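You operate a simulated robot arm through the tools that you are given. There is no shell and no other tool.

The job below is to be done with a simulated robot arm. You get a single attempt, and the scene is never put back.

JOB
Press the lid on the clear cup, then stand it on the pink coaster and wipe up the tea stain.
Fine: yellow pad back. Set down upright: clear cup. What is to be rubbed or washed off counts as gone when no trace of it is left.

The check looks at the end state, three seconds after you hand in, the way a careful person would. Anything else that was tipped, shoved, dropped, spilled or broken makes it a failure. Lids that push on must go on centred and level and be pressed home; caps that screw on are set level and turned clockwise until they are tight.

ROBOT AND FRAMES
A 6-joint arm with a fingered hand, fixed in place. Base frame: the origin is on the floor under the middle of its stand, x ahead of it, y to its left, z up; the work surface is at about z = 43. Readings come in cm, degrees, newtons and seconds.
With the tool pointing down near the work surface it reaches from about 10 to 80 cm from the base axis. Its first joint turns from -166.0 to 166.0 degrees. Payload 5 kg.
The tool frame sits at the grasp point between the pads (the TCP): z along the fingers, y along the line on which they close. The tips reach 3.6 cm beyond it. The gripper opens to 12 cm; its body begins 4.2 cm behind the TCP. The gripper is a hand of 4 fingers: y runs from the thumb to the fingers, the wrist lies at [-1.9, -12.3, -21.1] in the tool frame, and closing takes about 1.5 s.
Orientation is that of the tool frame in the base frame, as [roll, pitch, yaw] about the fixed x, y, z axes, in that order (R = Rz(yaw) Ry(pitch) Rx(roll)). With the fingers straight down and the wrist toward the robot, the tool's x, y and z point along [0, 1, 0], [1, 0, 0] and [0, 0, -1] of the base frame.

CONTROLS
- The arm moves only by the tool step_arm. Its argument "increments" is a list of rows, each a list of 6 numbers: the shift along the tool's x, y, z in mm, then the turn, a rotation vector about the tool's x, y, z in degrees. In form: [[dx, dy, dz, ax, ay, az], ...]. A call has 1 to 20 rows; each row shifts and turns the commanded pose from where the row before left it, along the tool's axes as they then stand. "hand" is the opening in per cent of the stroke, from 0 (shut) to 100 (fully open), set as the call begins (left out, the last holds). Each row takes 0.2 s and may step no farther than 5 cm and 8.6 degrees from the row before; otherwise, or with a gripper value out of range, the whole call is refused. A pose out of reach is approached as far as the arm can. The call stops where the force on the tool passes 40 N (or 10 N more than at its start, if that is more) or the arm is blocked; 0.2 s more then pass. Each finger travels about 4.5 cm/s and halts on what it meets, pressing with about 27 N; the grip force reading is that of the motor and also rises with nothing between the fingers. The clock runs only during rows and for 0.2 s after the last one: add rows that do not move to give the fingers time. It gives the time, the measured TCP pose, the force on the tool (base axes), the opening and the grip force at its end, in the units of the frame above (readings bear some noise), with the torque about the TCP (base axes, N m) and any sound that the robot's microphone picked up.
- Cameras (640 x 400 px; columns grow to the right, rows downward): "scene" is fixed at [4.03, -65.58, 100.36]; the picture's right is [0.79, -0.61, 0.00], its down [-0.26, -0.33, -0.91] and it looks along [0.55, 0.72, -0.42] (base axes); focal length 334 px, centre (320, 200). "wrist" rides on the gripper at [7.3, -10.1, -14.2] in the tool frame; the picture's right is [-0.79, 0.29, -0.54], its down [-0.56, -0.70, 0.44] and it looks along [-0.25, 0.65, 0.71] (tool axes); focal length 280 px, centre (320, 200). There is no depth. A picture from a camera that has moved, and an enlarged one, comes with that camera's place and axes in the base frame and with its lens. The place of the scene camera against the robot may be out by one fixed shift of up to 2.5 cm in any direction.
- camera(camera): a new picture of that camera. The clock stands still meanwhile.
- move_column(by): slides the trunk up (or, below 0, down) by that many cm; the arm rides with it, the base frame stays. It gives what a move gives, with no picture.
- curl_fingers(index, middle, ring, thumb_bend, thumb_turn): sets how far each is bent, from 0 (flat) to 1 (curled in); at 0.3 the hand is open as for a grip, at 0.7 the pads meet at the TCP. One left out holds its place. A second passes; each finger stops where it meets its share of the squeeze, and holds until it gets a number again. A gripper value or a shape takes the hand back. It gives what a move gives, with no picture; readings hold the bend of each and the force on the fingers (four entries, about 0 where the hand has none), thumb and palm. thumb_turn goes from beside the hand (0) to across from the fingers (1), as for a grip.
- grasp_type(shape): the hand has 4 fingers and takes this shape, open, in about a second: jaw (thumb against the fingers, like two jaws); tri (thumb and two fingers); tip (a fingertip pinch); poke (one finger out to press); point (the index stretched); flat (the hand flat); cup (the hand cupped); fist (a fist). The gripper value then closes the fingers along that shape, each until it touches; the sizes above hold for jaw. It gives what a move gives, with no picture.
- close_up(camera, box): a new picture of the part [left, top, right, bottom] of that camera's present view, enlarged. The clock stands still meanwhile.
- sign_off(): hands the job in; it is judged then, once.

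Places have to be worked out from the pictures, the camera data and where the tool is seen. Open the gripper and draw the arm clear of the work before you hand the job in, unless the task says otherwise.

The tools are called after "Call:" by a JSON object that holds its "fn" and its "kwargs". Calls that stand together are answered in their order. step_arm: Moves the arm, as the interface text tells. Its arguments: {"type":"object","properties":{"increments":{"type":"array","items":{"type":"array","items":{"type":"number"}}},"hand":{"type":"number"}},"required":["increments"]} The other tools are called the same way: move_column (by) moves the trunk up or down; grasp_type (shape) gives the hand a shape; curl_fingers (index, middle, ring, thumb_bend, thumb_turn) moves the fingers one by one; camera (camera) takes a picture; close_up (camera, box) takes an enlarged picture of a part of a camera's view; sign_off () hands the job in.

At the start:

```text
clock: 0.0
ee_pos: [45.99, 12.62, 79.92]
orientation: [-180.0, 0.0, 90.1]
wrist_force: [0.7, -0.4, 0.2]
ft_torque: [0.0, 0.0, 0.04]
opening: 11.97
finger_force: 0.0
shape: jaw
bend: [0.3, 0.3, 0.3, 0.3, 0.98]
finger forces: [0.1, 0.0, 0.0, 0.1, 0.0, 0.0]
trunk travel left (down, up): [-41.3, 42.7]
```

scene: 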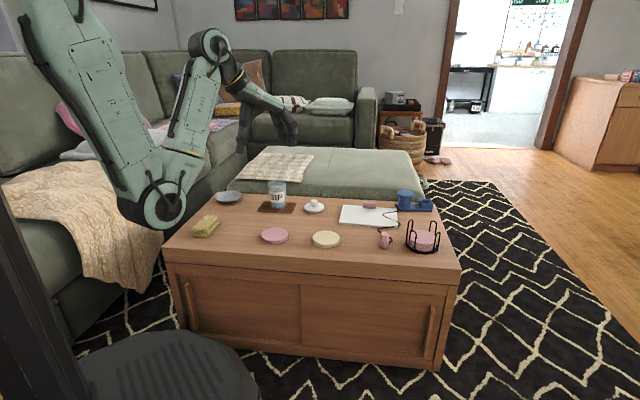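
wrist: 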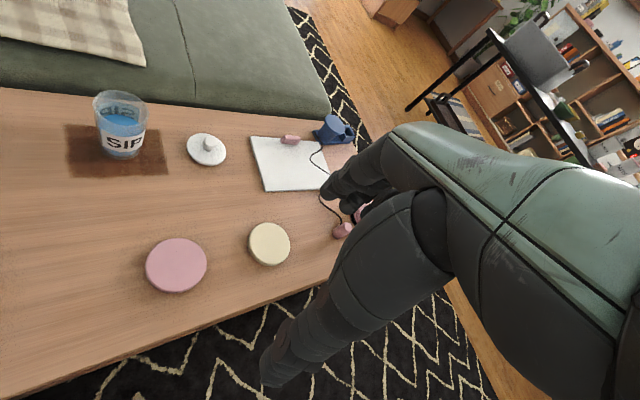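

I begin by taking enlarged views of the table to identify the cup, lid, coaster, pad and stain.

Call:
{"fn": "close_up", "kwargs": {"camera": "scene", "box": [160, 170, 320, 270]}}

Call:
{"fn": "close_up", "kwargs": {"camera": "scene", "box": [300, 170, 460, 270]}}

Call:
{"fn": "close_up", "kwargs": {"camera": "wrist", "box": [0, 80, 352, 300]}}

```text
4.00 times, centred on (240, 220) of scene
camera zoom: at [4.03, -65.58, 100.36], right [0.79, -0.61, 0.0], down [-0.26, -0.33, -0.91], along [0.55, 0.72, -0.42], focal length 1334 px, centre (640, 120)
```

zoom: 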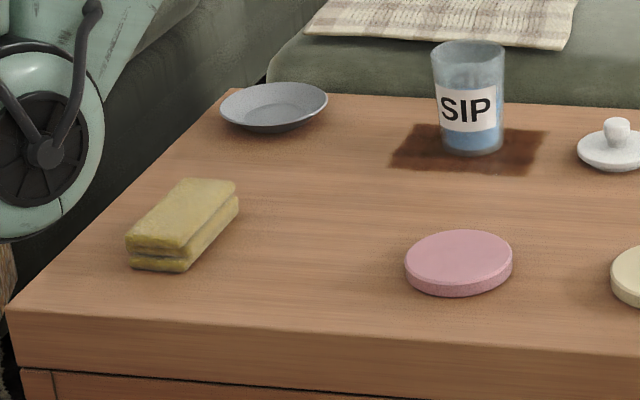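

```text
4.00 times, centred on (380, 220) of scene
camera zoom: at [4.03, -65.58, 100.36], right [0.79, -0.61, 0.0], down [-0.26, -0.33, -0.91], along [0.55, 0.72, -0.42], focal length 1334 px, centre (80, 120)
```

zoom: 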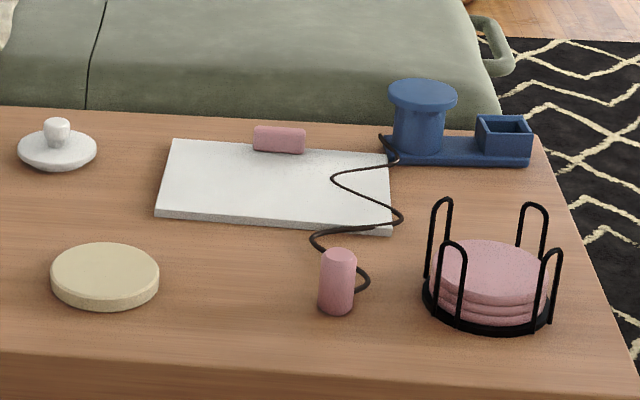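

```text
1.82 times, centred on (176, 190) of wrist
camera zoom: at [36.03, 19.84, 94.27], right [0.29, -0.79, 0.54], down [-0.7, -0.56, -0.44], along [0.65, -0.25, -0.71], focal length 510 px, centre (582, 218)
```

zoom: 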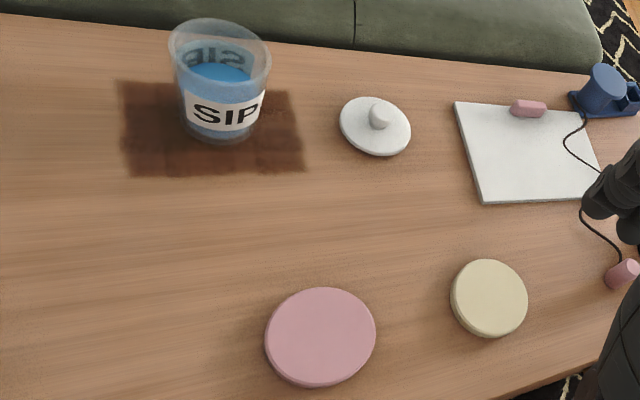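

The cup stands on the brown stain at about (64.7, 40.4), the lid is near (74.6, 29.8), the pink coaster near (51.6, 21.1), and the yellow pad near (35, 38). I move above the lid, turning the hand so that the wrist points back to the robot.

Call:
{"fn": "step_arm", "kwargs": {"hand": 100, "increments": [[17, 27, 10, 0, 0, 0], [17, 27, 10, 0, 0, 0], [17, 27, 10, 0, 0, 0], [17, 27, 10, 0, 0, 0], [17, 27, 10, 0, 0, 0], [17, 27, 10, 0, 0, 0], [17, 27, 10, 0, 0, 0], [17, 27, 10, 0, 0, 0], [17, 27, 10, 0, 0, 0], [17, 27, 10, 0, 0, 0], [0, 0, 0, 0, 0, -7.2], [0, 0, 0, 0, 0, -7.2], [0, 0, 0, 0, 0, -7.2], [0, 0, 0, 0, 0, 0], [0, 0, 0, 0, 0, 0]]}}

```text
clock: 3.2
ee_pos: [73.1, 29.52, 69.84]
orientation: [-179.9, 0.0, 111.6]
wrist_force: [0.9, -0.1, -0.1]
ft_torque: [0.0, 0.0, 0.01]
opening: 11.96
finger_force: 0.0
shape: jaw
bend: [0.3, 0.3, 0.3, 0.3, 0.98]
finger forces: [0.1, 0.0, 0.0, 0.0, 0.1, 0.1]
trunk travel left (down, up): [-41.3, 42.7]
```

The move went through, with the TCP at (73.1, 29.5, 69.8). I look at both views to check the lid's position under the hand.

Call:
{"fn": "camera", "kwargs": {"camera": "wrist"}}

Call:
{"fn": "camera", "kwargs": {"camera": "scene"}}

```text
taken
camera wrist: at [61.09, 32.62, 84.25], right [0.56, -0.63, 0.54], down [-0.44, -0.78, -0.44], along [0.7, 0.01, -0.71], focal length 280 px, centre (320, 200)
```

wrist: 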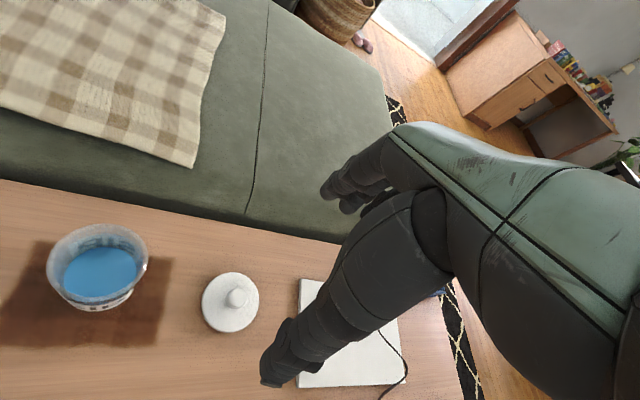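

```text
taken
```

scene: 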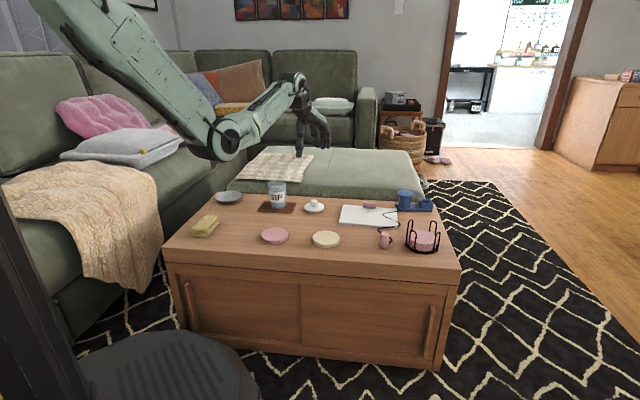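

The lid looks to be at about (75.0, 29.6). I enlarge the wrist view around lid and cup for precise positions.

Call:
{"fn": "close_up", "kwargs": {"camera": "wrist", "box": [170, 250, 298, 330]}}

Call:
{"fn": "close_up", "kwargs": {"camera": "wrist", "box": [0, 210, 176, 320]}}

Call:
{"fn": "close_up", "kwargs": {"camera": "scene", "box": [250, 170, 346, 230]}}

```text
5.00 times, centred on (234, 290) of wrist
camera zoom: at [61.09, 32.62, 84.25], right [0.56, -0.63, 0.54], down [-0.44, -0.78, -0.44], along [0.7, 0.01, -0.71], focal length 1402 px, centre (750, -250)
```

zoom: 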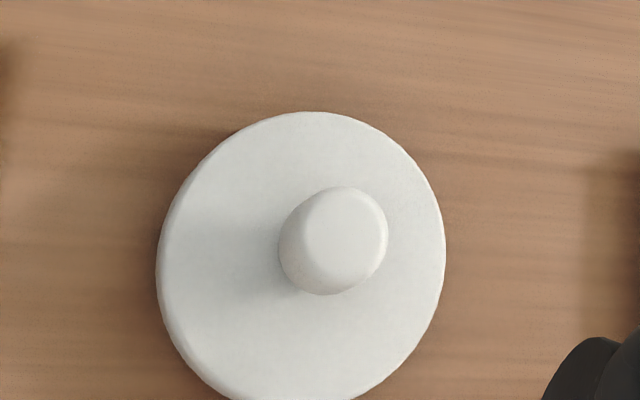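

```text
3.64 times, centred on (88, 265) of wrist
camera zoom: at [61.09, 32.62, 84.25], right [0.56, -0.63, 0.54], down [-0.44, -0.78, -0.44], along [0.7, 0.01, -0.71], focal length 1020 px, centre (1164, -36)
```

zoom: 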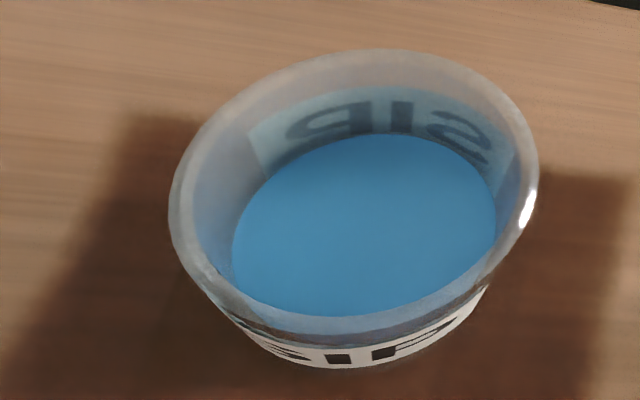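

```text
6.67 times, centred on (298, 200) of scene
camera zoom: at [4.03, -65.58, 100.36], right [0.79, -0.61, 0.0], down [-0.26, -0.33, -0.91], along [0.55, 0.72, -0.42], focal length 2223 px, centre (467, 200)
```

zoom: 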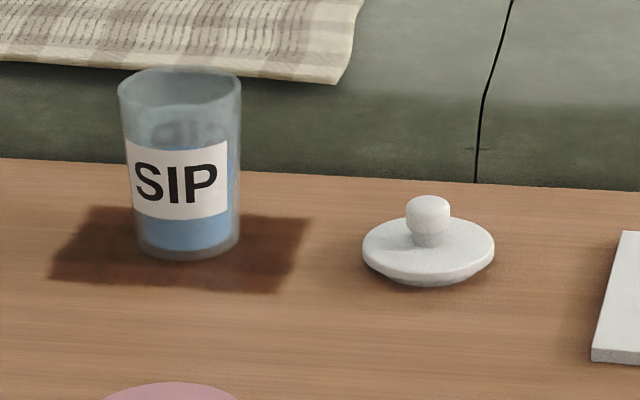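

The lid's knob centre is near (74.7, 29.7) with its top at z≈47.3; the cup's rim is at z≈53. Before approaching I close the hand partly in free air to see where the fingertips come together.

Call:
{"fn": "step_arm", "kwargs": {"hand": 22, "increments": [[0, 0, 0, 0, 0, 0], [0, 0, 0, 0, 0, 0], [0, 0, 0, 0, 0, 0], [0, 0, 0, 0, 0, 0], [0, 0, 0, 0, 0, 0], [0, 0, 0, 0, 0, 0], [0, 0, 0, 0, 0, 0], [0, 0, 0, 0, 0, 0]]}}

Call:
{"fn": "camera", "kwargs": {"camera": "wrist"}}

Call:
{"fn": "close_up", "kwargs": {"camera": "scene", "box": [240, 70, 400, 170]}}

```text
clock: 5.0
ee_pos: [73.09, 29.64, 69.92]
orientation: [-180.0, -0.1, 111.7]
wrist_force: [-0.1, 0.0, -0.1]
ft_torque: [0.01, 0.04, 0.01]
opening: 2.68
finger_force: 0.0
shape: jaw
bend: [0.73, 0.58, 0.56, 0.74, 1.0]
finger forces: [0.1, 0.0, 0.0, 0.1, 0.0, 0.1]
trunk travel left (down, up): [-41.3, 42.7]
```

```text
taken
camera wrist: at [61.09, 32.64, 84.25], right [0.56, -0.63, 0.54], down [-0.45, -0.78, -0.44], along [0.7, 0.01, -0.71], focal length 280 px, centre (320, 200)
```

wrist: 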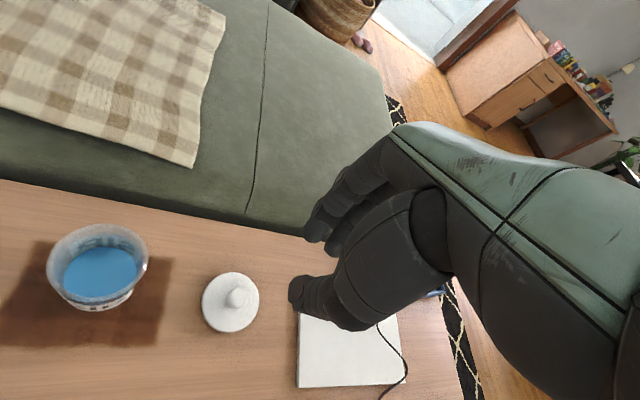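

```text
4.00 times, centred on (320, 120) of scene
camera zoom: at [4.03, -65.58, 100.36], right [0.79, -0.61, 0.0], down [-0.26, -0.33, -0.91], along [0.55, 0.72, -0.42], focal length 1334 px, centre (320, 520)
```

zoom: 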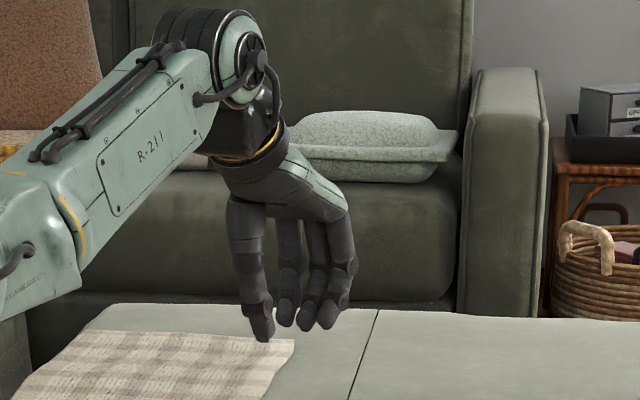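

The fingertips meet around the TCP line, 3.6 cm beyond it as stated. I go over the knob with the hand half open and lower to z≈54.

Call:
{"fn": "step_arm", "kwargs": {"hand": 50, "increments": [[-5.6, 15.6, 0, 0, 0, 0], [0, 0, 32, 0, 0, 0], [0, 0, 32, 0, 0, 0], [0, 0, 32, 0, 0, 0], [0, 0, 32, 0, 0, 0], [0, 0, 31, 0, 0, 0], [0, 0, 0, 0, 0, 0], [0, 0, 0, 0, 0, 0]]}}

Call:
{"fn": "camera", "kwargs": {"camera": "wrist"}}

Call:
{"fn": "close_up", "kwargs": {"camera": "scene", "box": [250, 140, 378, 220]}}

```text
clock: 6.8
ee_pos: [74.79, 29.71, 53.9]
orientation: [180.0, 0.0, 111.6]
wrist_force: [0.1, 0.3, 0.1]
ft_torque: [0.02, 0.01, -0.03]
opening: 5.94
finger_force: 0.1
shape: jaw
bend: [0.74, 0.45, 0.42, 0.7, 1.0]
finger forces: [0.1, 0.0, 0.1, 0.1, 0.0, 0.0]
trunk travel left (down, up): [-41.3, 42.7]
```

```text
taken
camera wrist: at [62.76, 32.68, 68.33], right [0.56, -0.63, 0.54], down [-0.44, -0.78, -0.44], along [0.7, 0.01, -0.71], focal length 280 px, centre (320, 200)
```

wrist: 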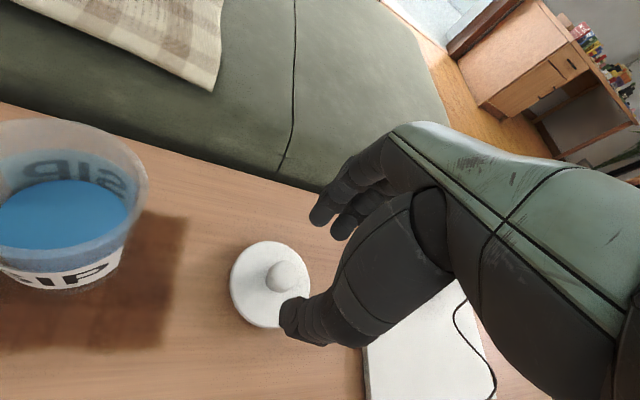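

```text
5.00 times, centred on (314, 180) of scene
camera zoom: at [4.03, -65.58, 100.36], right [0.79, -0.61, 0.0], down [-0.26, -0.33, -0.91], along [0.55, 0.72, -0.42], focal length 1667 px, centre (350, 300)
```

zoom: 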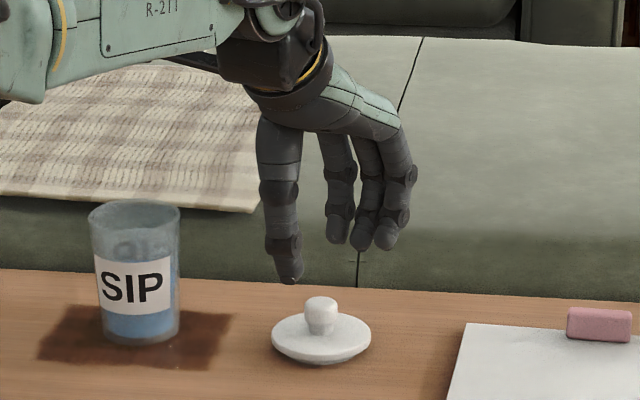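

The hand is over the lid. I enlarge the view of the fingertips to see how the fingers line up with the knob sideways.

Call:
{"fn": "close_up", "kwargs": {"camera": "wrist", "box": [210, 170, 402, 290]}}

Call:
{"fn": "close_up", "kwargs": {"camera": "wrist", "box": [210, 230, 402, 350]}}

Call:
{"fn": "close_up", "kwargs": {"camera": "scene", "box": [290, 155, 354, 215]}}

```text
3.33 times, centred on (306, 230) of wrist
camera zoom: at [62.76, 32.68, 68.33], right [0.56, -0.63, 0.54], down [-0.44, -0.78, -0.44], along [0.7, 0.01, -0.71], focal length 935 px, centre (367, 100)
```

zoom: 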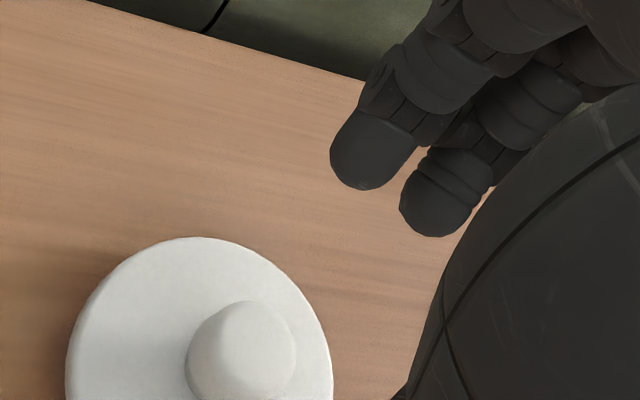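

```text
3.33 times, centred on (306, 290) of wrist
camera zoom: at [62.76, 32.68, 68.33], right [0.56, -0.63, 0.54], down [-0.44, -0.78, -0.44], along [0.7, 0.01, -0.71], focal length 935 px, centre (367, -100)
```

zoom: 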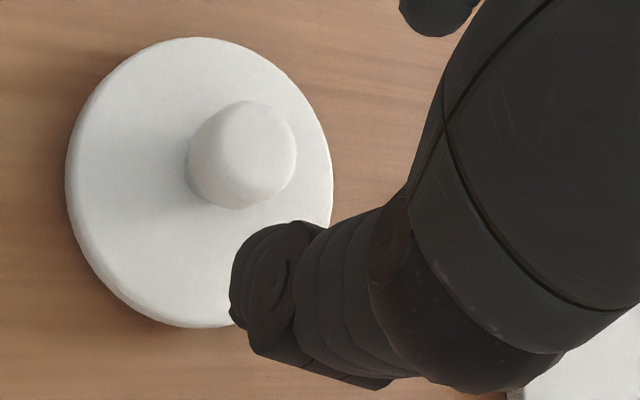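

```text
6.67 times, centred on (322, 185) of scene
camera zoom: at [4.03, -65.58, 100.36], right [0.79, -0.61, 0.0], down [-0.26, -0.33, -0.91], along [0.55, 0.72, -0.42], focal length 2223 px, centre (307, 300)
```

zoom: 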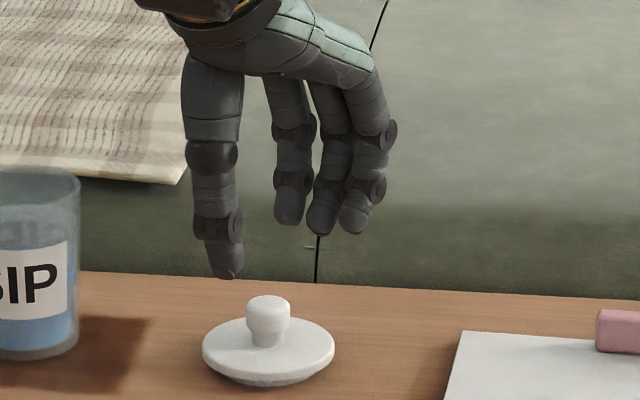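

The fingers sit at tool x ≈ +0.6, −1.6 and −3.8 with the thumb at x≈0.1, and the lid centre is at about (74.6, 29.8). I make a small correction and lower to z≈49.5.

Call:
{"fn": "step_arm", "kwargs": {"increments": [[1.3, -1.1, 15, 0, 0, 0], [0, 0, 15, 0, 0, 0], [0, 0, 14, 0, 0, 0], [0, 0, 0, 0, 0, 0]]}}

Call:
{"fn": "close_up", "kwargs": {"camera": "scene", "box": [290, 160, 354, 220]}}

Call:
{"fn": "close_up", "kwargs": {"camera": "wrist", "box": [210, 190, 402, 350]}}

```text
clock: 7.8
ee_pos: [74.58, 29.83, 49.59]
orientation: [-180.0, 0.0, 111.6]
wrist_force: [0.7, 0.8, 1.1]
ft_torque: [0.01, -0.02, 0.02]
opening: 5.95
finger_force: 0.0
shape: jaw
bend: [0.74, 0.45, 0.42, 0.7, 1.0]
finger forces: [0.1, 0.0, 0.1, 0.0, 0.0, 0.0]
trunk travel left (down, up): [-41.3, 42.7]
```

```text
6.67 times, centred on (322, 190) of scene
camera zoom: at [4.03, -65.58, 100.36], right [0.79, -0.61, 0.0], down [-0.26, -0.33, -0.91], along [0.55, 0.72, -0.42], focal length 2223 px, centre (307, 267)
```

zoom: 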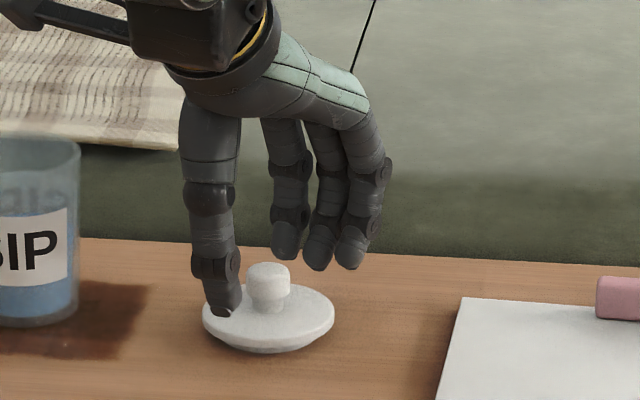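

```text
2.50 times, centred on (306, 270) of wrist
camera zoom: at [62.56, 32.76, 63.95], right [0.56, -0.63, 0.54], down [-0.45, -0.78, -0.44], along [0.7, 0.01, -0.71], focal length 701 px, centre (355, 25)
```

zoom: 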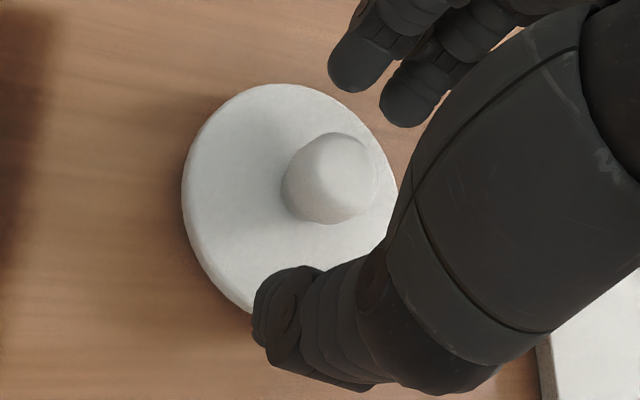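

The fingertips are at z≈46, about 1.4 cm above the lid's disc, and the knob is centred between thumb and first finger. I lower 1 cm more and close on the knob.

Call:
{"fn": "step_arm", "kwargs": {"increments": [[0, 0, 5, 0, 0, 0], [0, 0, 5, 0, 0, 0], [0, 0, 0, 0, 0, 0]]}}

Call:
{"fn": "close_up", "kwargs": {"camera": "scene", "box": [290, 160, 354, 220]}}

```text
clock: 8.6
ee_pos: [74.65, 29.75, 48.52]
orientation: [180.0, 0.0, 111.6]
wrist_force: [0.5, -0.4, 0.0]
ft_torque: [0.0, 0.01, -0.02]
opening: 5.98
finger_force: 0.0
shape: jaw
bend: [0.74, 0.45, 0.42, 0.7, 1.0]
finger forces: [0.1, 0.1, 0.0, 0.1, 0.0, 0.0]
trunk travel left (down, up): [-41.3, 42.7]
```

```text
6.67 times, centred on (322, 190) of scene
camera zoom: at [4.03, -65.58, 100.36], right [0.79, -0.61, 0.0], down [-0.26, -0.33, -0.91], along [0.55, 0.72, -0.42], focal length 2223 px, centre (307, 267)
```

zoom: 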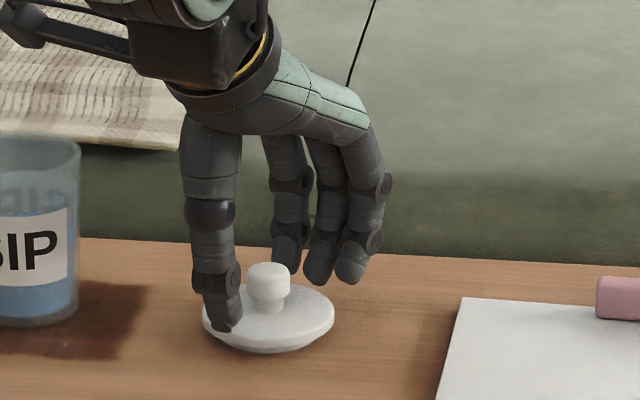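

There is no contact with the disc yet and tips are just above it. I close the hand on the knob.

Call:
{"fn": "step_arm", "kwargs": {"hand": 10, "increments": [[0, 0, 0, 0, 0, 0], [0, 0, 0, 0, 0, 0], [0, 0, 0, 0, 0, 0], [0, 0, 0, 0, 0, 0], [0, 0, 0, 0, 0, 0], [0, 0, 0, 0, 0, 0], [0, 0, 0, 0, 0, 0], [0, 0, 0, 0, 0, 0]]}}

Call:
{"fn": "close_up", "kwargs": {"camera": "scene", "box": [290, 160, 354, 220]}}

Call:
{"fn": "close_up", "kwargs": {"camera": "wrist", "box": [210, 190, 402, 350]}}

```text
clock: 10.4
ee_pos: [74.58, 29.79, 48.67]
orientation: [180.0, -0.1, 111.5]
wrist_force: [-0.4, -0.5, 0.8]
ft_torque: [-0.01, -0.02, -0.01]
opening: 1.78
finger_force: 27.5
shape: jaw
bend: [0.72, 0.62, 0.68, 0.75, 1.0]
finger forces: [13.5, 8.7, 0.0, 0.0, 21.6, 0.0]
trunk travel left (down, up): [-41.3, 42.7]
```

```text
6.67 times, centred on (322, 190) of scene
camera zoom: at [4.03, -65.58, 100.36], right [0.79, -0.61, 0.0], down [-0.26, -0.33, -0.91], along [0.55, 0.72, -0.42], focal length 2223 px, centre (307, 267)
```

zoom: 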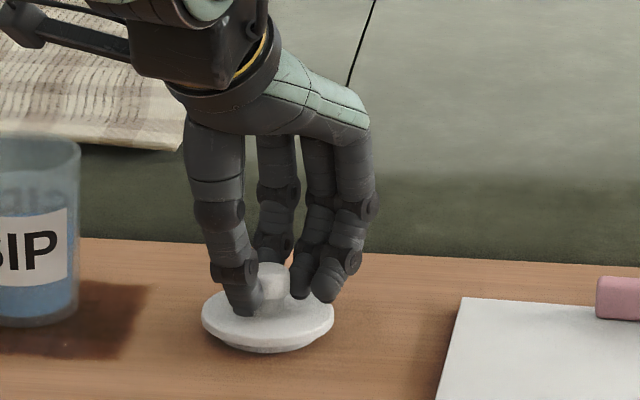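

```text
2.50 times, centred on (306, 270) of wrist
camera zoom: at [62.59, 32.77, 62.97], right [0.56, -0.63, 0.54], down [-0.44, -0.78, -0.44], along [0.7, 0.01, -0.71], focal length 701 px, centre (355, 25)
```

zoom: 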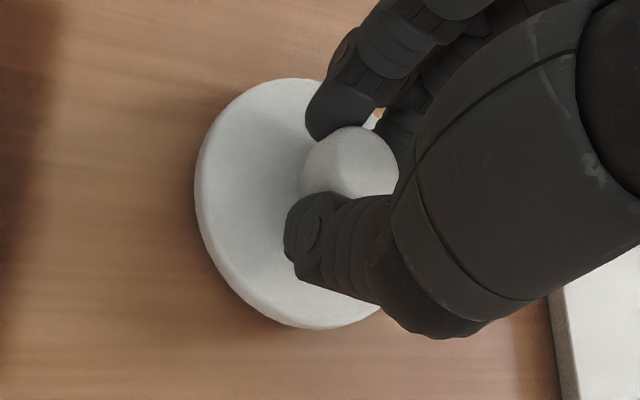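

The knob is held (index 13.5 N, middle 8.7 N, thumb 21.6 N). I lift straight up slowly and check that the lid follows level.

Call:
{"fn": "step_arm", "kwargs": {"increments": [[0, 0, -10, 0, 0, 0], [0, 0, -20, 0, 0, 0], [0, 0, -30, 0, 0, 0], [0, 0, -30, 0, 0, 0], [0, 0, -30, 0, 0, 0], [0, 0, -30, 0, 0, 0], [0, 0, 0, 0, 0, 0]]}}

Call:
{"fn": "close_up", "kwargs": {"camera": "scene", "box": [280, 110, 376, 170]}}

Call:
{"fn": "camera", "kwargs": {"camera": "wrist"}}

```text
clock: 12.0
ee_pos: [74.61, 29.61, 63.63]
orientation: [180.0, 0.0, 111.6]
wrist_force: [-0.1, 0.7, -0.5]
ft_torque: [0.0, -0.01, -0.01]
opening: 1.76
finger_force: 27.0
shape: jaw
bend: [0.72, 0.62, 0.68, 0.75, 1.0]
finger forces: [13.6, 9.1, 0.0, 0.1, 21.5, 0.0]
trunk travel left (down, up): [-41.3, 42.7]
```

```text
6.67 times, centred on (328, 140) of scene
camera zoom: at [4.03, -65.58, 100.36], right [0.79, -0.61, 0.0], down [-0.26, -0.33, -0.91], along [0.55, 0.72, -0.42], focal length 2223 px, centre (267, 600)
```

zoom: 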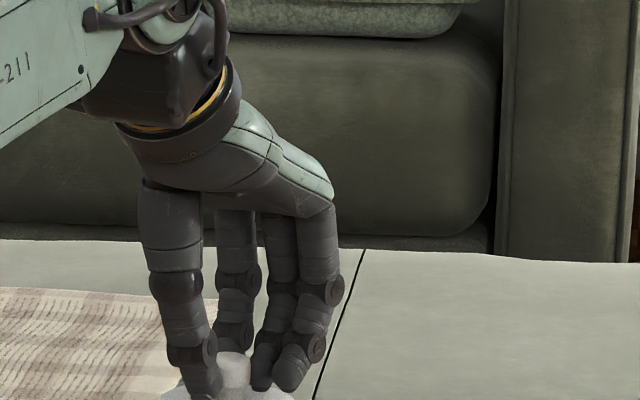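

```text
taken
camera wrist: at [62.66, 32.75, 77.95], right [0.56, -0.63, 0.54], down [-0.45, -0.78, -0.44], along [0.7, 0.01, -0.71], focal length 280 px, centre (320, 200)
```

wrist: 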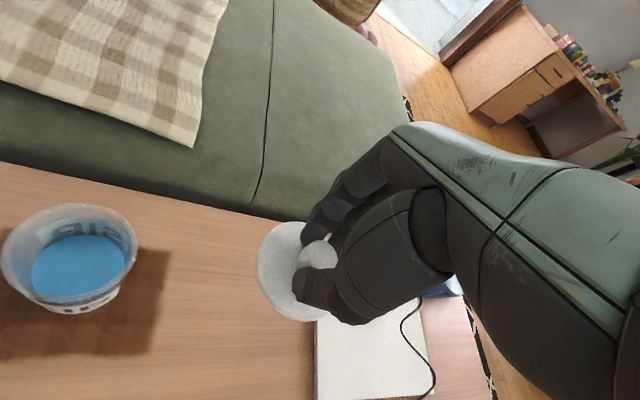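

The lid came up with the hand. I check that it is level in close-ups from both cameras.

Call:
{"fn": "close_up", "kwargs": {"camera": "scene", "box": [280, 150, 344, 190]}}

Call:
{"fn": "close_up", "kwargs": {"camera": "wrist", "box": [210, 190, 402, 350]}}

Call:
{"fn": "close_up", "kwargs": {"camera": "wrist", "box": [0, 190, 176, 370]}}

```text
10.00 times, centred on (312, 170) of scene
camera zoom: at [4.03, -65.58, 100.36], right [0.79, -0.61, 0.0], down [-0.26, -0.33, -0.91], along [0.55, 0.72, -0.42], focal length 3335 px, centre (400, 500)
```

zoom: 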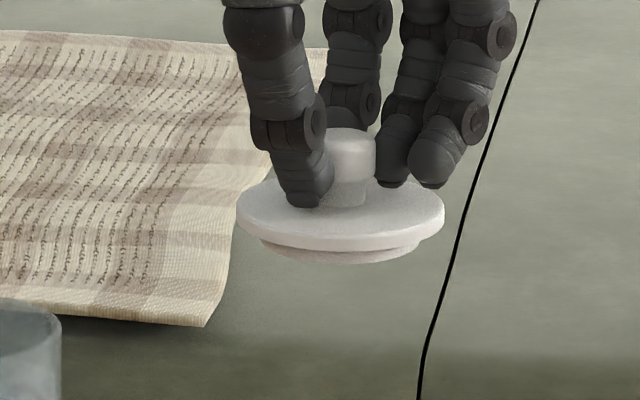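

```text
2.50 times, centred on (306, 270) of wrist
camera zoom: at [62.66, 32.75, 77.95], right [0.56, -0.63, 0.54], down [-0.45, -0.78, -0.44], along [0.7, 0.01, -0.71], focal length 701 px, centre (355, 25)
```

zoom: 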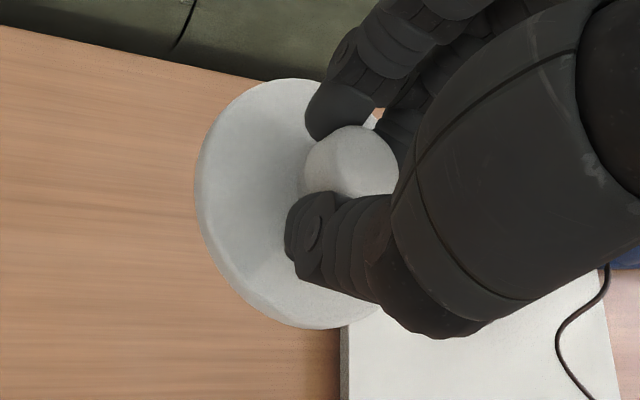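

```text
2.22 times, centred on (88, 280) of wrist
camera zoom: at [62.66, 32.75, 77.95], right [0.56, -0.63, 0.54], down [-0.45, -0.78, -0.44], along [0.7, 0.01, -0.71], focal length 623 px, centre (836, 22)
```

zoom: 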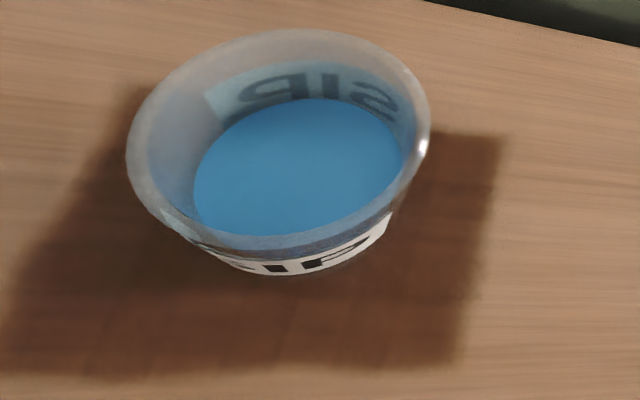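

The lid hangs level in the grip, its centre about 0.4 cm behind the TCP. I carry it at this height over the cup, whose centre I judge at (65.0, 41.0).

Call:
{"fn": "step_arm", "kwargs": {"increments": [[20, -6.3, 0, 0, 0, 0], [20, -6.3, 0, 0, 0, 0], [20, -6.3, 0, 0, 0, 0], [20, -6.3, 0, 0, 0, 0], [20, -6.3, 0, 0, 0, 0], [20, -6.3, 0, 0, 0, 0], [19.5, -6.3, 0, 0, 0, 0], [0, 0, 0, 0, 0, 0]]}}

Call:
{"fn": "camera", "kwargs": {"camera": "wrist"}}

Call:
{"fn": "close_up", "kwargs": {"camera": "scene", "box": [240, 140, 336, 220]}}

```text
clock: 13.8
ee_pos: [65.21, 40.96, 63.66]
orientation: [-180.0, 0.0, 111.5]
wrist_force: [-0.1, 0.3, 0.0]
ft_torque: [-0.01, -0.01, -0.04]
opening: 1.75
finger_force: 26.6
shape: jaw
bend: [0.72, 0.62, 0.68, 0.75, 1.0]
finger forces: [13.6, 9.2, 0.1, 0.0, 21.4, 0.0]
trunk travel left (down, up): [-41.3, 42.7]
```

```text
taken
camera wrist: at [53.29, 44.06, 78.01], right [0.56, -0.63, 0.54], down [-0.45, -0.78, -0.44], along [0.7, 0.01, -0.71], focal length 280 px, centre (320, 200)
```

wrist: 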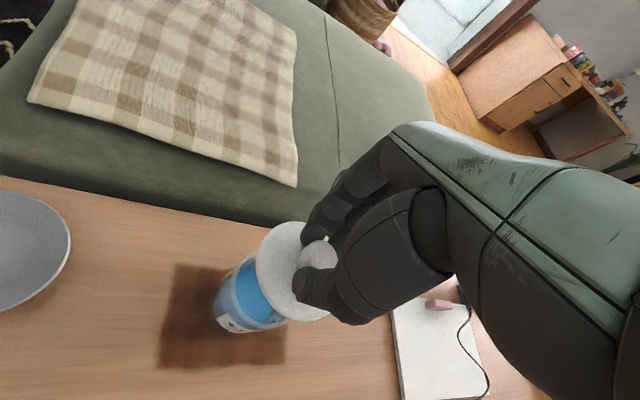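

```text
5.00 times, centred on (288, 180) of scene
camera zoom: at [4.03, -65.58, 100.36], right [0.79, -0.61, 0.0], down [-0.26, -0.33, -0.91], along [0.55, 0.72, -0.42], focal length 1667 px, centre (480, 300)
```

zoom: 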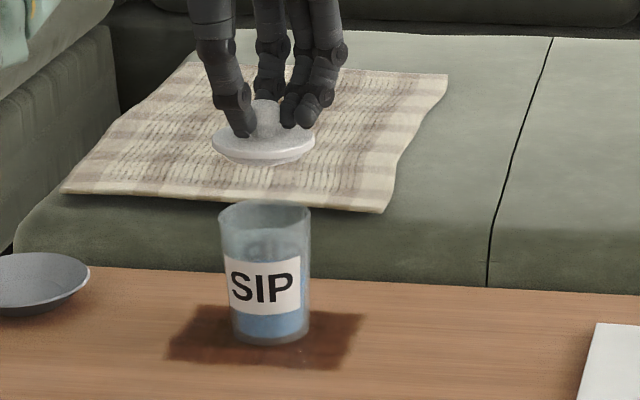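

In the scene view the lid is lined up sideways with the cup. I lower 3 cm and check alignment from both views.

Call:
{"fn": "step_arm", "kwargs": {"increments": [[0, 0, 15, 0, 0, 0], [0, 0, 15, 0, 0, 0], [0, 0, 0, 0, 0, 0]]}}

Call:
{"fn": "close_up", "kwargs": {"camera": "wrist", "box": [190, 200, 350, 340]}}

Call:
{"fn": "close_up", "kwargs": {"camera": "scene", "box": [256, 155, 320, 215]}}

```text
clock: 14.6
ee_pos: [65.2, 41.14, 60.64]
orientation: [180.0, 0.0, 111.7]
wrist_force: [0.6, -0.6, -0.4]
ft_torque: [0.02, -0.01, 0.02]
opening: 1.78
finger_force: 27.5
shape: jaw
bend: [0.72, 0.62, 0.68, 0.75, 1.0]
finger forces: [13.7, 9.2, 0.0, 0.0, 21.4, 0.0]
trunk travel left (down, up): [-41.3, 42.7]
```

```text
2.86 times, centred on (270, 270) of wrist
camera zoom: at [53.3, 44.16, 74.97], right [0.56, -0.63, 0.54], down [-0.45, -0.78, -0.44], along [0.7, 0.01, -0.71], focal length 801 px, centre (463, 0)
```

zoom: 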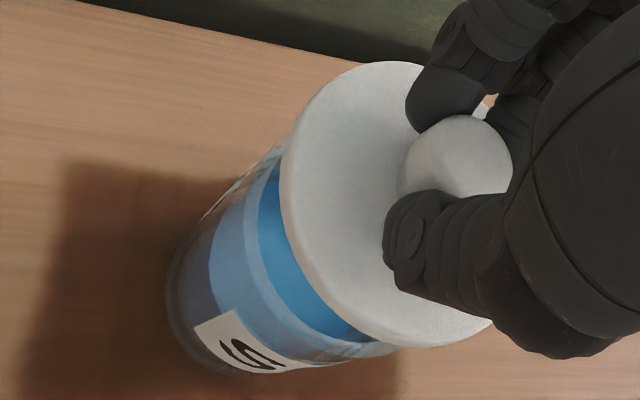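

```text
6.67 times, centred on (288, 185) of scene
camera zoom: at [4.03, -65.58, 100.36], right [0.79, -0.61, 0.0], down [-0.26, -0.33, -0.91], along [0.55, 0.72, -0.42], focal length 2223 px, centre (533, 300)
```

zoom: 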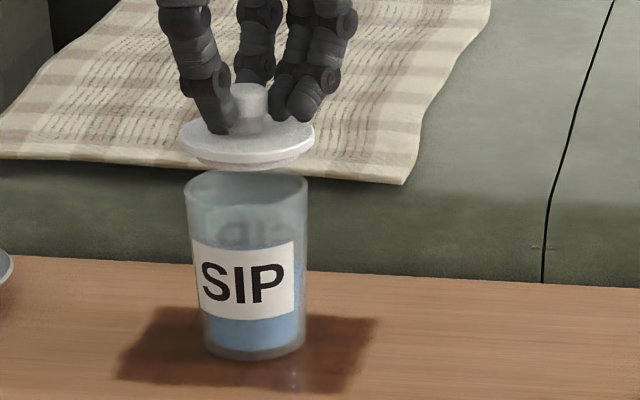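

The lid centre seems within about 2 mm of the cup axis. I lower to just above the rim and zoom in further to trim the alignment.

Call:
{"fn": "step_arm", "kwargs": {"increments": [[0, 0, 6, 0, 0, 0], [0, 0, 6, 0, 0, 0], [0, 0, 0, 0, 0, 0], [0, 0, 0, 0, 0, 0]]}}

Call:
{"fn": "close_up", "kwargs": {"camera": "wrist", "box": [200, 210, 328, 330]}}

Call:
{"fn": "close_up", "kwargs": {"camera": "scene", "box": [260, 160, 300, 200]}}

```text
clock: 15.6
ee_pos: [65.27, 41.02, 59.4]
orientation: [180.0, 0.0, 111.6]
wrist_force: [1.2, 0.2, -0.7]
ft_torque: [-0.01, -0.01, 0.01]
opening: 1.77
finger_force: 26.9
shape: jaw
bend: [0.72, 0.62, 0.68, 0.75, 1.0]
finger forces: [13.7, 9.2, 0.1, 0.0, 21.4, 0.1]
trunk travel left (down, up): [-41.3, 42.7]
```

```text
3.33 times, centred on (264, 270) of wrist
camera zoom: at [53.33, 44.1, 73.77], right [0.56, -0.63, 0.54], down [-0.45, -0.78, -0.44], along [0.7, 0.01, -0.71], focal length 935 px, centre (507, -33)
```

zoom: 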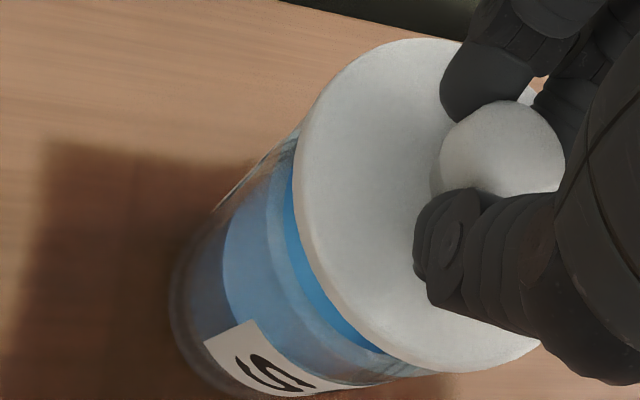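

```text
10.00 times, centred on (280, 180) of scene
camera zoom: at [4.03, -65.58, 100.36], right [0.79, -0.61, 0.0], down [-0.26, -0.33, -0.91], along [0.55, 0.72, -0.42], focal length 3335 px, centre (720, 400)
```

zoom: 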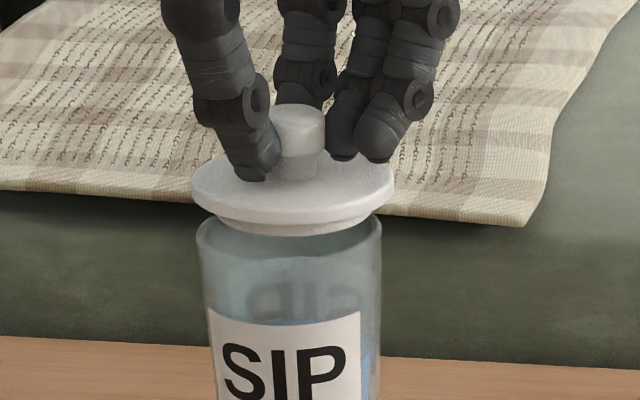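

The scene view shows the lid about 1.5–2 mm to the right of the cup axis. I zoom in on the wrist view at the rim to judge the other direction.

Call:
{"fn": "close_up", "kwargs": {"camera": "wrist", "box": [236, 236, 300, 336]}}

Call:
{"fn": "close_up", "kwargs": {"camera": "wrist", "box": [236, 220, 316, 270]}}

```text
4.00 times, centred on (268, 286) of wrist
camera zoom: at [53.33, 44.1, 73.77], right [0.56, -0.63, 0.54], down [-0.45, -0.78, -0.44], along [0.7, 0.01, -0.71], focal length 1122 px, centre (528, -144)
```

zoom: 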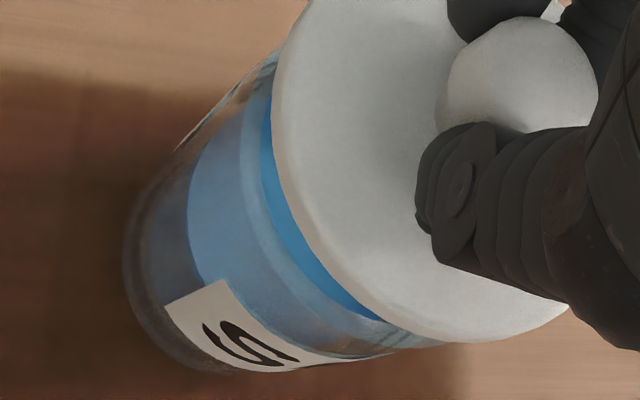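

```text
8.00 times, centred on (276, 245) of wrist
camera zoom: at [53.33, 44.1, 73.77], right [0.56, -0.63, 0.54], down [-0.45, -0.78, -0.44], along [0.7, 0.01, -0.71], focal length 2243 px, centre (672, -160)
```

zoom: 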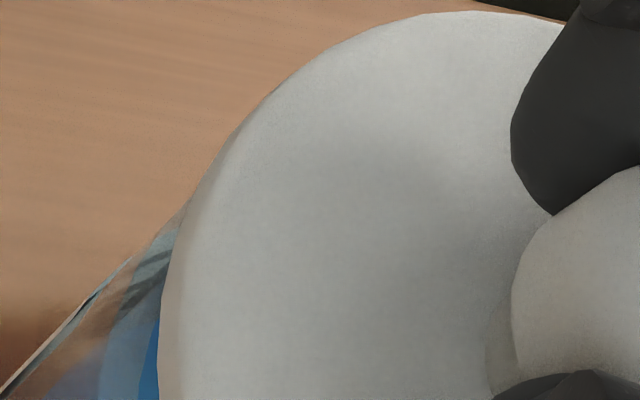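

Combining both views, I shift the lid about 1.7 mm (mostly to the scene's left) and lower another 5 mm, to just above the rim.

Call:
{"fn": "step_arm", "kwargs": {"increments": [[1.1, -1.4, 0, 0, 0, 0], [0, 0, 4, 0, 0, 0], [0, 0, 0, 0, 0, 0], [0, 0, 0, 0, 0, 0]]}}

Call:
{"fn": "close_up", "kwargs": {"camera": "scene", "box": [260, 165, 300, 205]}}

Call:
{"fn": "close_up", "kwargs": {"camera": "wrist", "box": [236, 236, 300, 336]}}

```text
clock: 16.6
ee_pos: [65.07, 41.26, 59.17]
orientation: [179.9, 0.0, 111.7]
wrist_force: [0.9, -0.1, 1.3]
ft_torque: [-0.02, 0.0, -0.02]
opening: 1.78
finger_force: 27.0
shape: jaw
bend: [0.72, 0.62, 0.68, 0.75, 1.0]
finger forces: [13.7, 9.2, 0.1, 0.1, 21.4, 0.0]
trunk travel left (down, up): [-41.3, 42.7]
```

```text
10.00 times, centred on (280, 185) of scene
camera zoom: at [4.03, -65.58, 100.36], right [0.79, -0.61, 0.0], down [-0.26, -0.33, -0.91], along [0.55, 0.72, -0.42], focal length 3335 px, centre (720, 350)
```

zoom: 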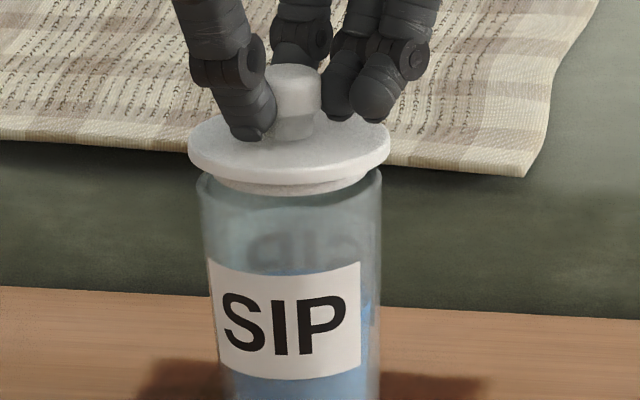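

```text
4.00 times, centred on (268, 286) of wrist
camera zoom: at [53.16, 44.15, 73.39], right [0.56, -0.63, 0.54], down [-0.44, -0.78, -0.44], along [0.7, 0.01, -0.71], focal length 1122 px, centre (528, -144)
```

zoom: 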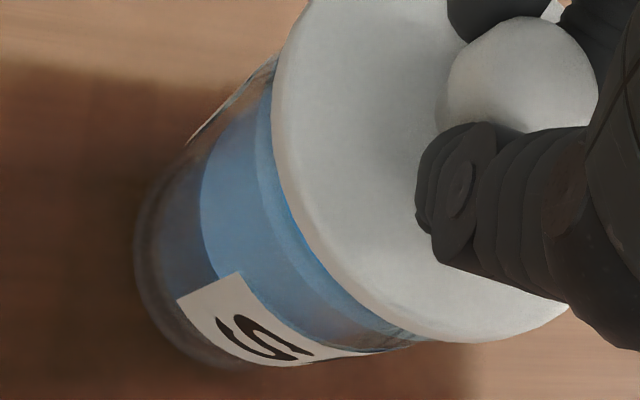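

Sideways alignment now looks right. I zoom further on the scene view to compare the front edges of plug and rim.

Call:
{"fn": "close_up", "kwargs": {"camera": "scene", "box": [276, 174, 302, 192]}}

Call:
{"fn": "close_up", "kwargs": {"camera": "wrist", "box": [244, 270, 308, 330]}}

Call:
{"fn": "close_up", "kwargs": {"camera": "wrist", "box": [236, 236, 276, 286]}}

```text
16.00 times, centred on (289, 183) of scene
camera zoom: at [4.03, -65.58, 100.36], right [0.79, -0.61, 0.0], down [-0.26, -0.33, -0.91], along [0.55, 0.72, -0.42], focal length 5336 px, centre (816, 472)
```

zoom: 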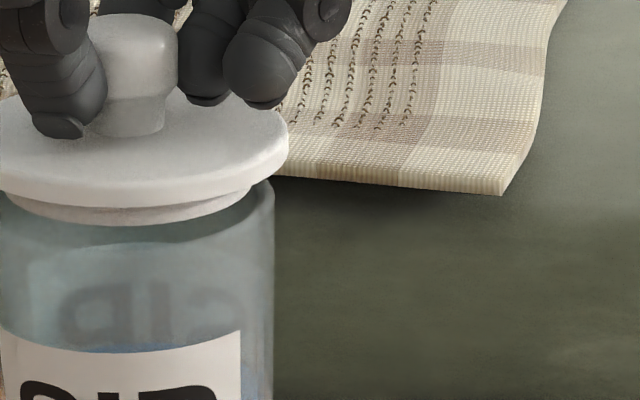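

```text
6.67 times, centred on (276, 300) of wrist
camera zoom: at [53.16, 44.15, 73.39], right [0.56, -0.63, 0.54], down [-0.44, -0.78, -0.44], along [0.7, 0.01, -0.71], focal length 1869 px, centre (613, -467)
```

zoom: 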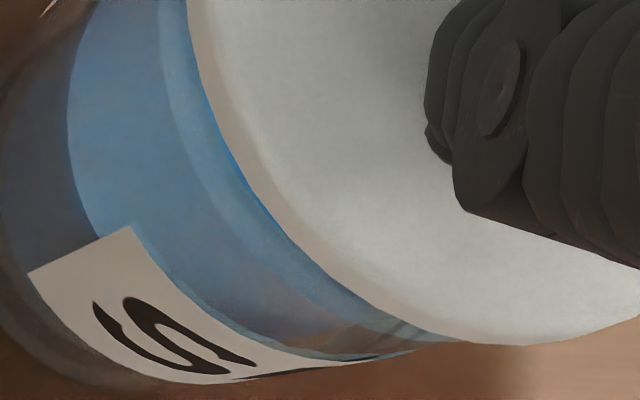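

```text
8.00 times, centred on (256, 261) of wrist
camera zoom: at [53.16, 44.15, 73.39], right [0.56, -0.63, 0.54], down [-0.44, -0.78, -0.44], along [0.7, 0.01, -0.71], focal length 2243 px, centre (832, -288)
```

zoom: 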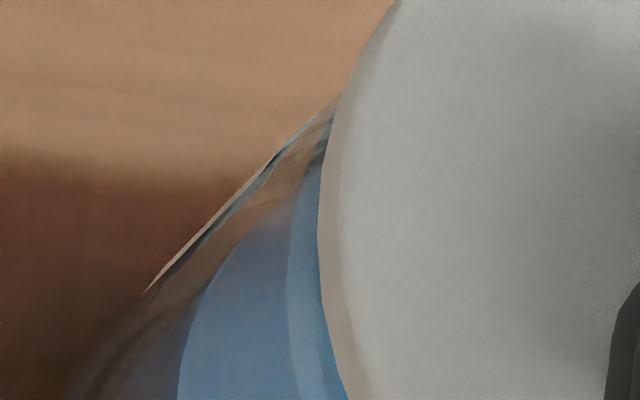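

The front rim edge is hard to make out in glass, so I continue down in small steps and watch the force for contact.

Call:
{"fn": "step_arm", "kwargs": {"increments": [[0, 0, 2, 0, 0, 0], [0, 0, 2, 0, 0, 0], [0, 0, 0, 0, 0, 0]]}}

Call:
{"fn": "close_up", "kwargs": {"camera": "scene", "box": [262, 168, 300, 192]}}

```text
clock: 17.4
ee_pos: [65.15, 40.99, 58.6]
orientation: [180.0, 0.0, 111.5]
wrist_force: [1.1, -0.9, -0.9]
ft_torque: [-0.01, -0.01, 0.01]
opening: 1.78
finger_force: 27.5
shape: jaw
bend: [0.72, 0.62, 0.68, 0.75, 1.0]
finger forces: [13.7, 9.2, 0.1, 0.1, 21.4, 0.1]
trunk travel left (down, up): [-41.3, 42.7]
```

```text
16.00 times, centred on (281, 180) of scene
camera zoom: at [4.03, -65.58, 100.36], right [0.79, -0.61, 0.0], down [-0.26, -0.33, -0.91], along [0.55, 0.72, -0.42], focal length 5336 px, centre (944, 520)
```

zoom: 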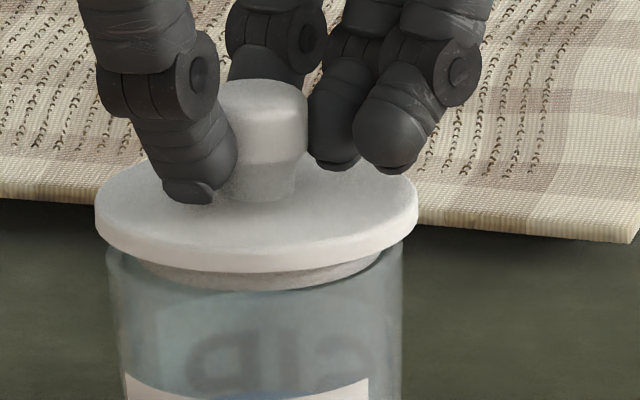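

No contact yet at commanded z≈58.6. I check the cup's base in the same scale, to work out the rim height more exactly.

Call:
{"fn": "close_up", "kwargs": {"camera": "scene", "box": [262, 190, 300, 214]}}

Call:
{"fn": "close_up", "kwargs": {"camera": "scene", "box": [264, 178, 284, 190]}}

```text
16.00 times, centred on (281, 202) of scene
camera zoom: at [4.03, -65.58, 100.36], right [0.79, -0.61, 0.0], down [-0.26, -0.33, -0.91], along [0.55, 0.72, -0.42], focal length 5336 px, centre (944, 168)
```

zoom: 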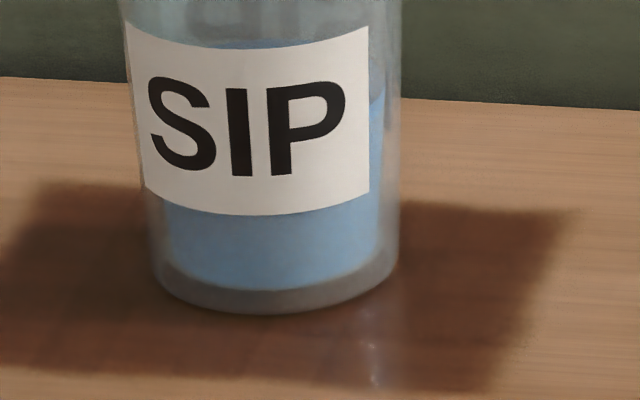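

```text
16.00 times, centred on (274, 184) of scene
camera zoom: at [4.03, -65.58, 100.36], right [0.79, -0.61, 0.0], down [-0.26, -0.33, -0.91], along [0.55, 0.72, -0.42], focal length 5336 px, centre (1056, 456)
```

zoom: 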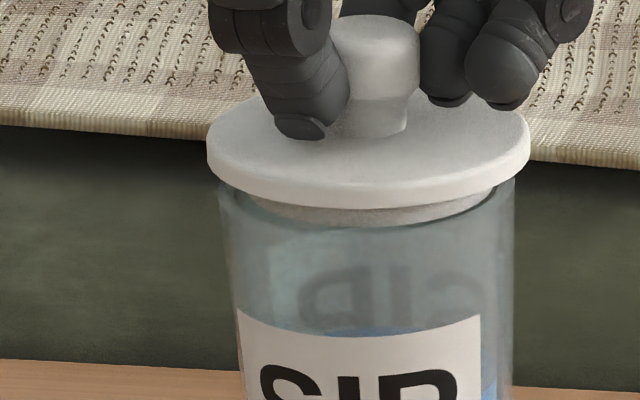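

The rim works out to z≈52.75, so the plug should be about 2–3 mm above it. I continue down 4 mm and watch for contact force.

Call:
{"fn": "step_arm", "kwargs": {"increments": [[0, 0, 2, 0, 0, 0], [0, 0, 2, 0, 0, 0], [0, 0, 0, 0, 0, 0]]}}

Call:
{"fn": "close_up", "kwargs": {"camera": "scene", "box": [262, 168, 300, 192]}}

Call:
{"fn": "close_up", "kwargs": {"camera": "wrist", "box": [236, 236, 300, 336]}}

```text
clock: 18.2
ee_pos: [65.19, 41.11, 58.18]
orientation: [179.9, 0.0, 111.6]
wrist_force: [0.4, -0.3, -0.7]
ft_torque: [-0.01, 0.0, 0.0]
opening: 1.77
finger_force: 27.2
shape: jaw
bend: [0.72, 0.62, 0.68, 0.75, 1.0]
finger forces: [13.7, 9.3, 0.0, 0.0, 21.4, 0.0]
trunk travel left (down, up): [-41.3, 42.7]
```

```text
16.00 times, centred on (281, 180) of scene
camera zoom: at [4.03, -65.58, 100.36], right [0.79, -0.61, 0.0], down [-0.26, -0.33, -0.91], along [0.55, 0.72, -0.42], focal length 5336 px, centre (944, 520)
```

zoom: 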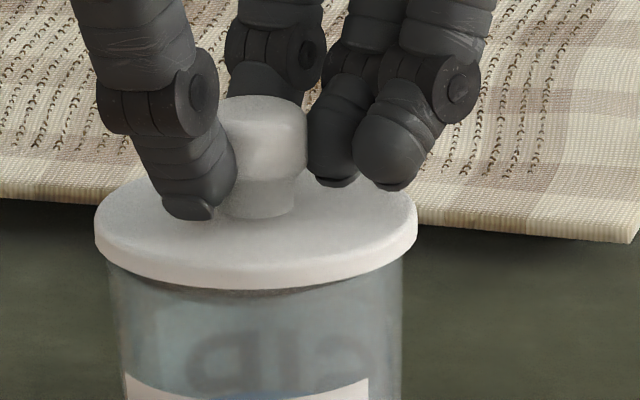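

```text
4.00 times, centred on (268, 286) of wrist
camera zoom: at [53.14, 44.14, 72.53], right [0.56, -0.63, 0.54], down [-0.45, -0.78, -0.44], along [0.7, 0.01, -0.71], focal length 1122 px, centre (528, -144)
```

zoom: 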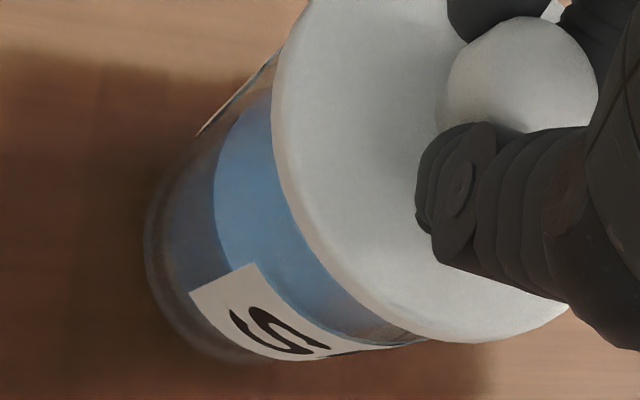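

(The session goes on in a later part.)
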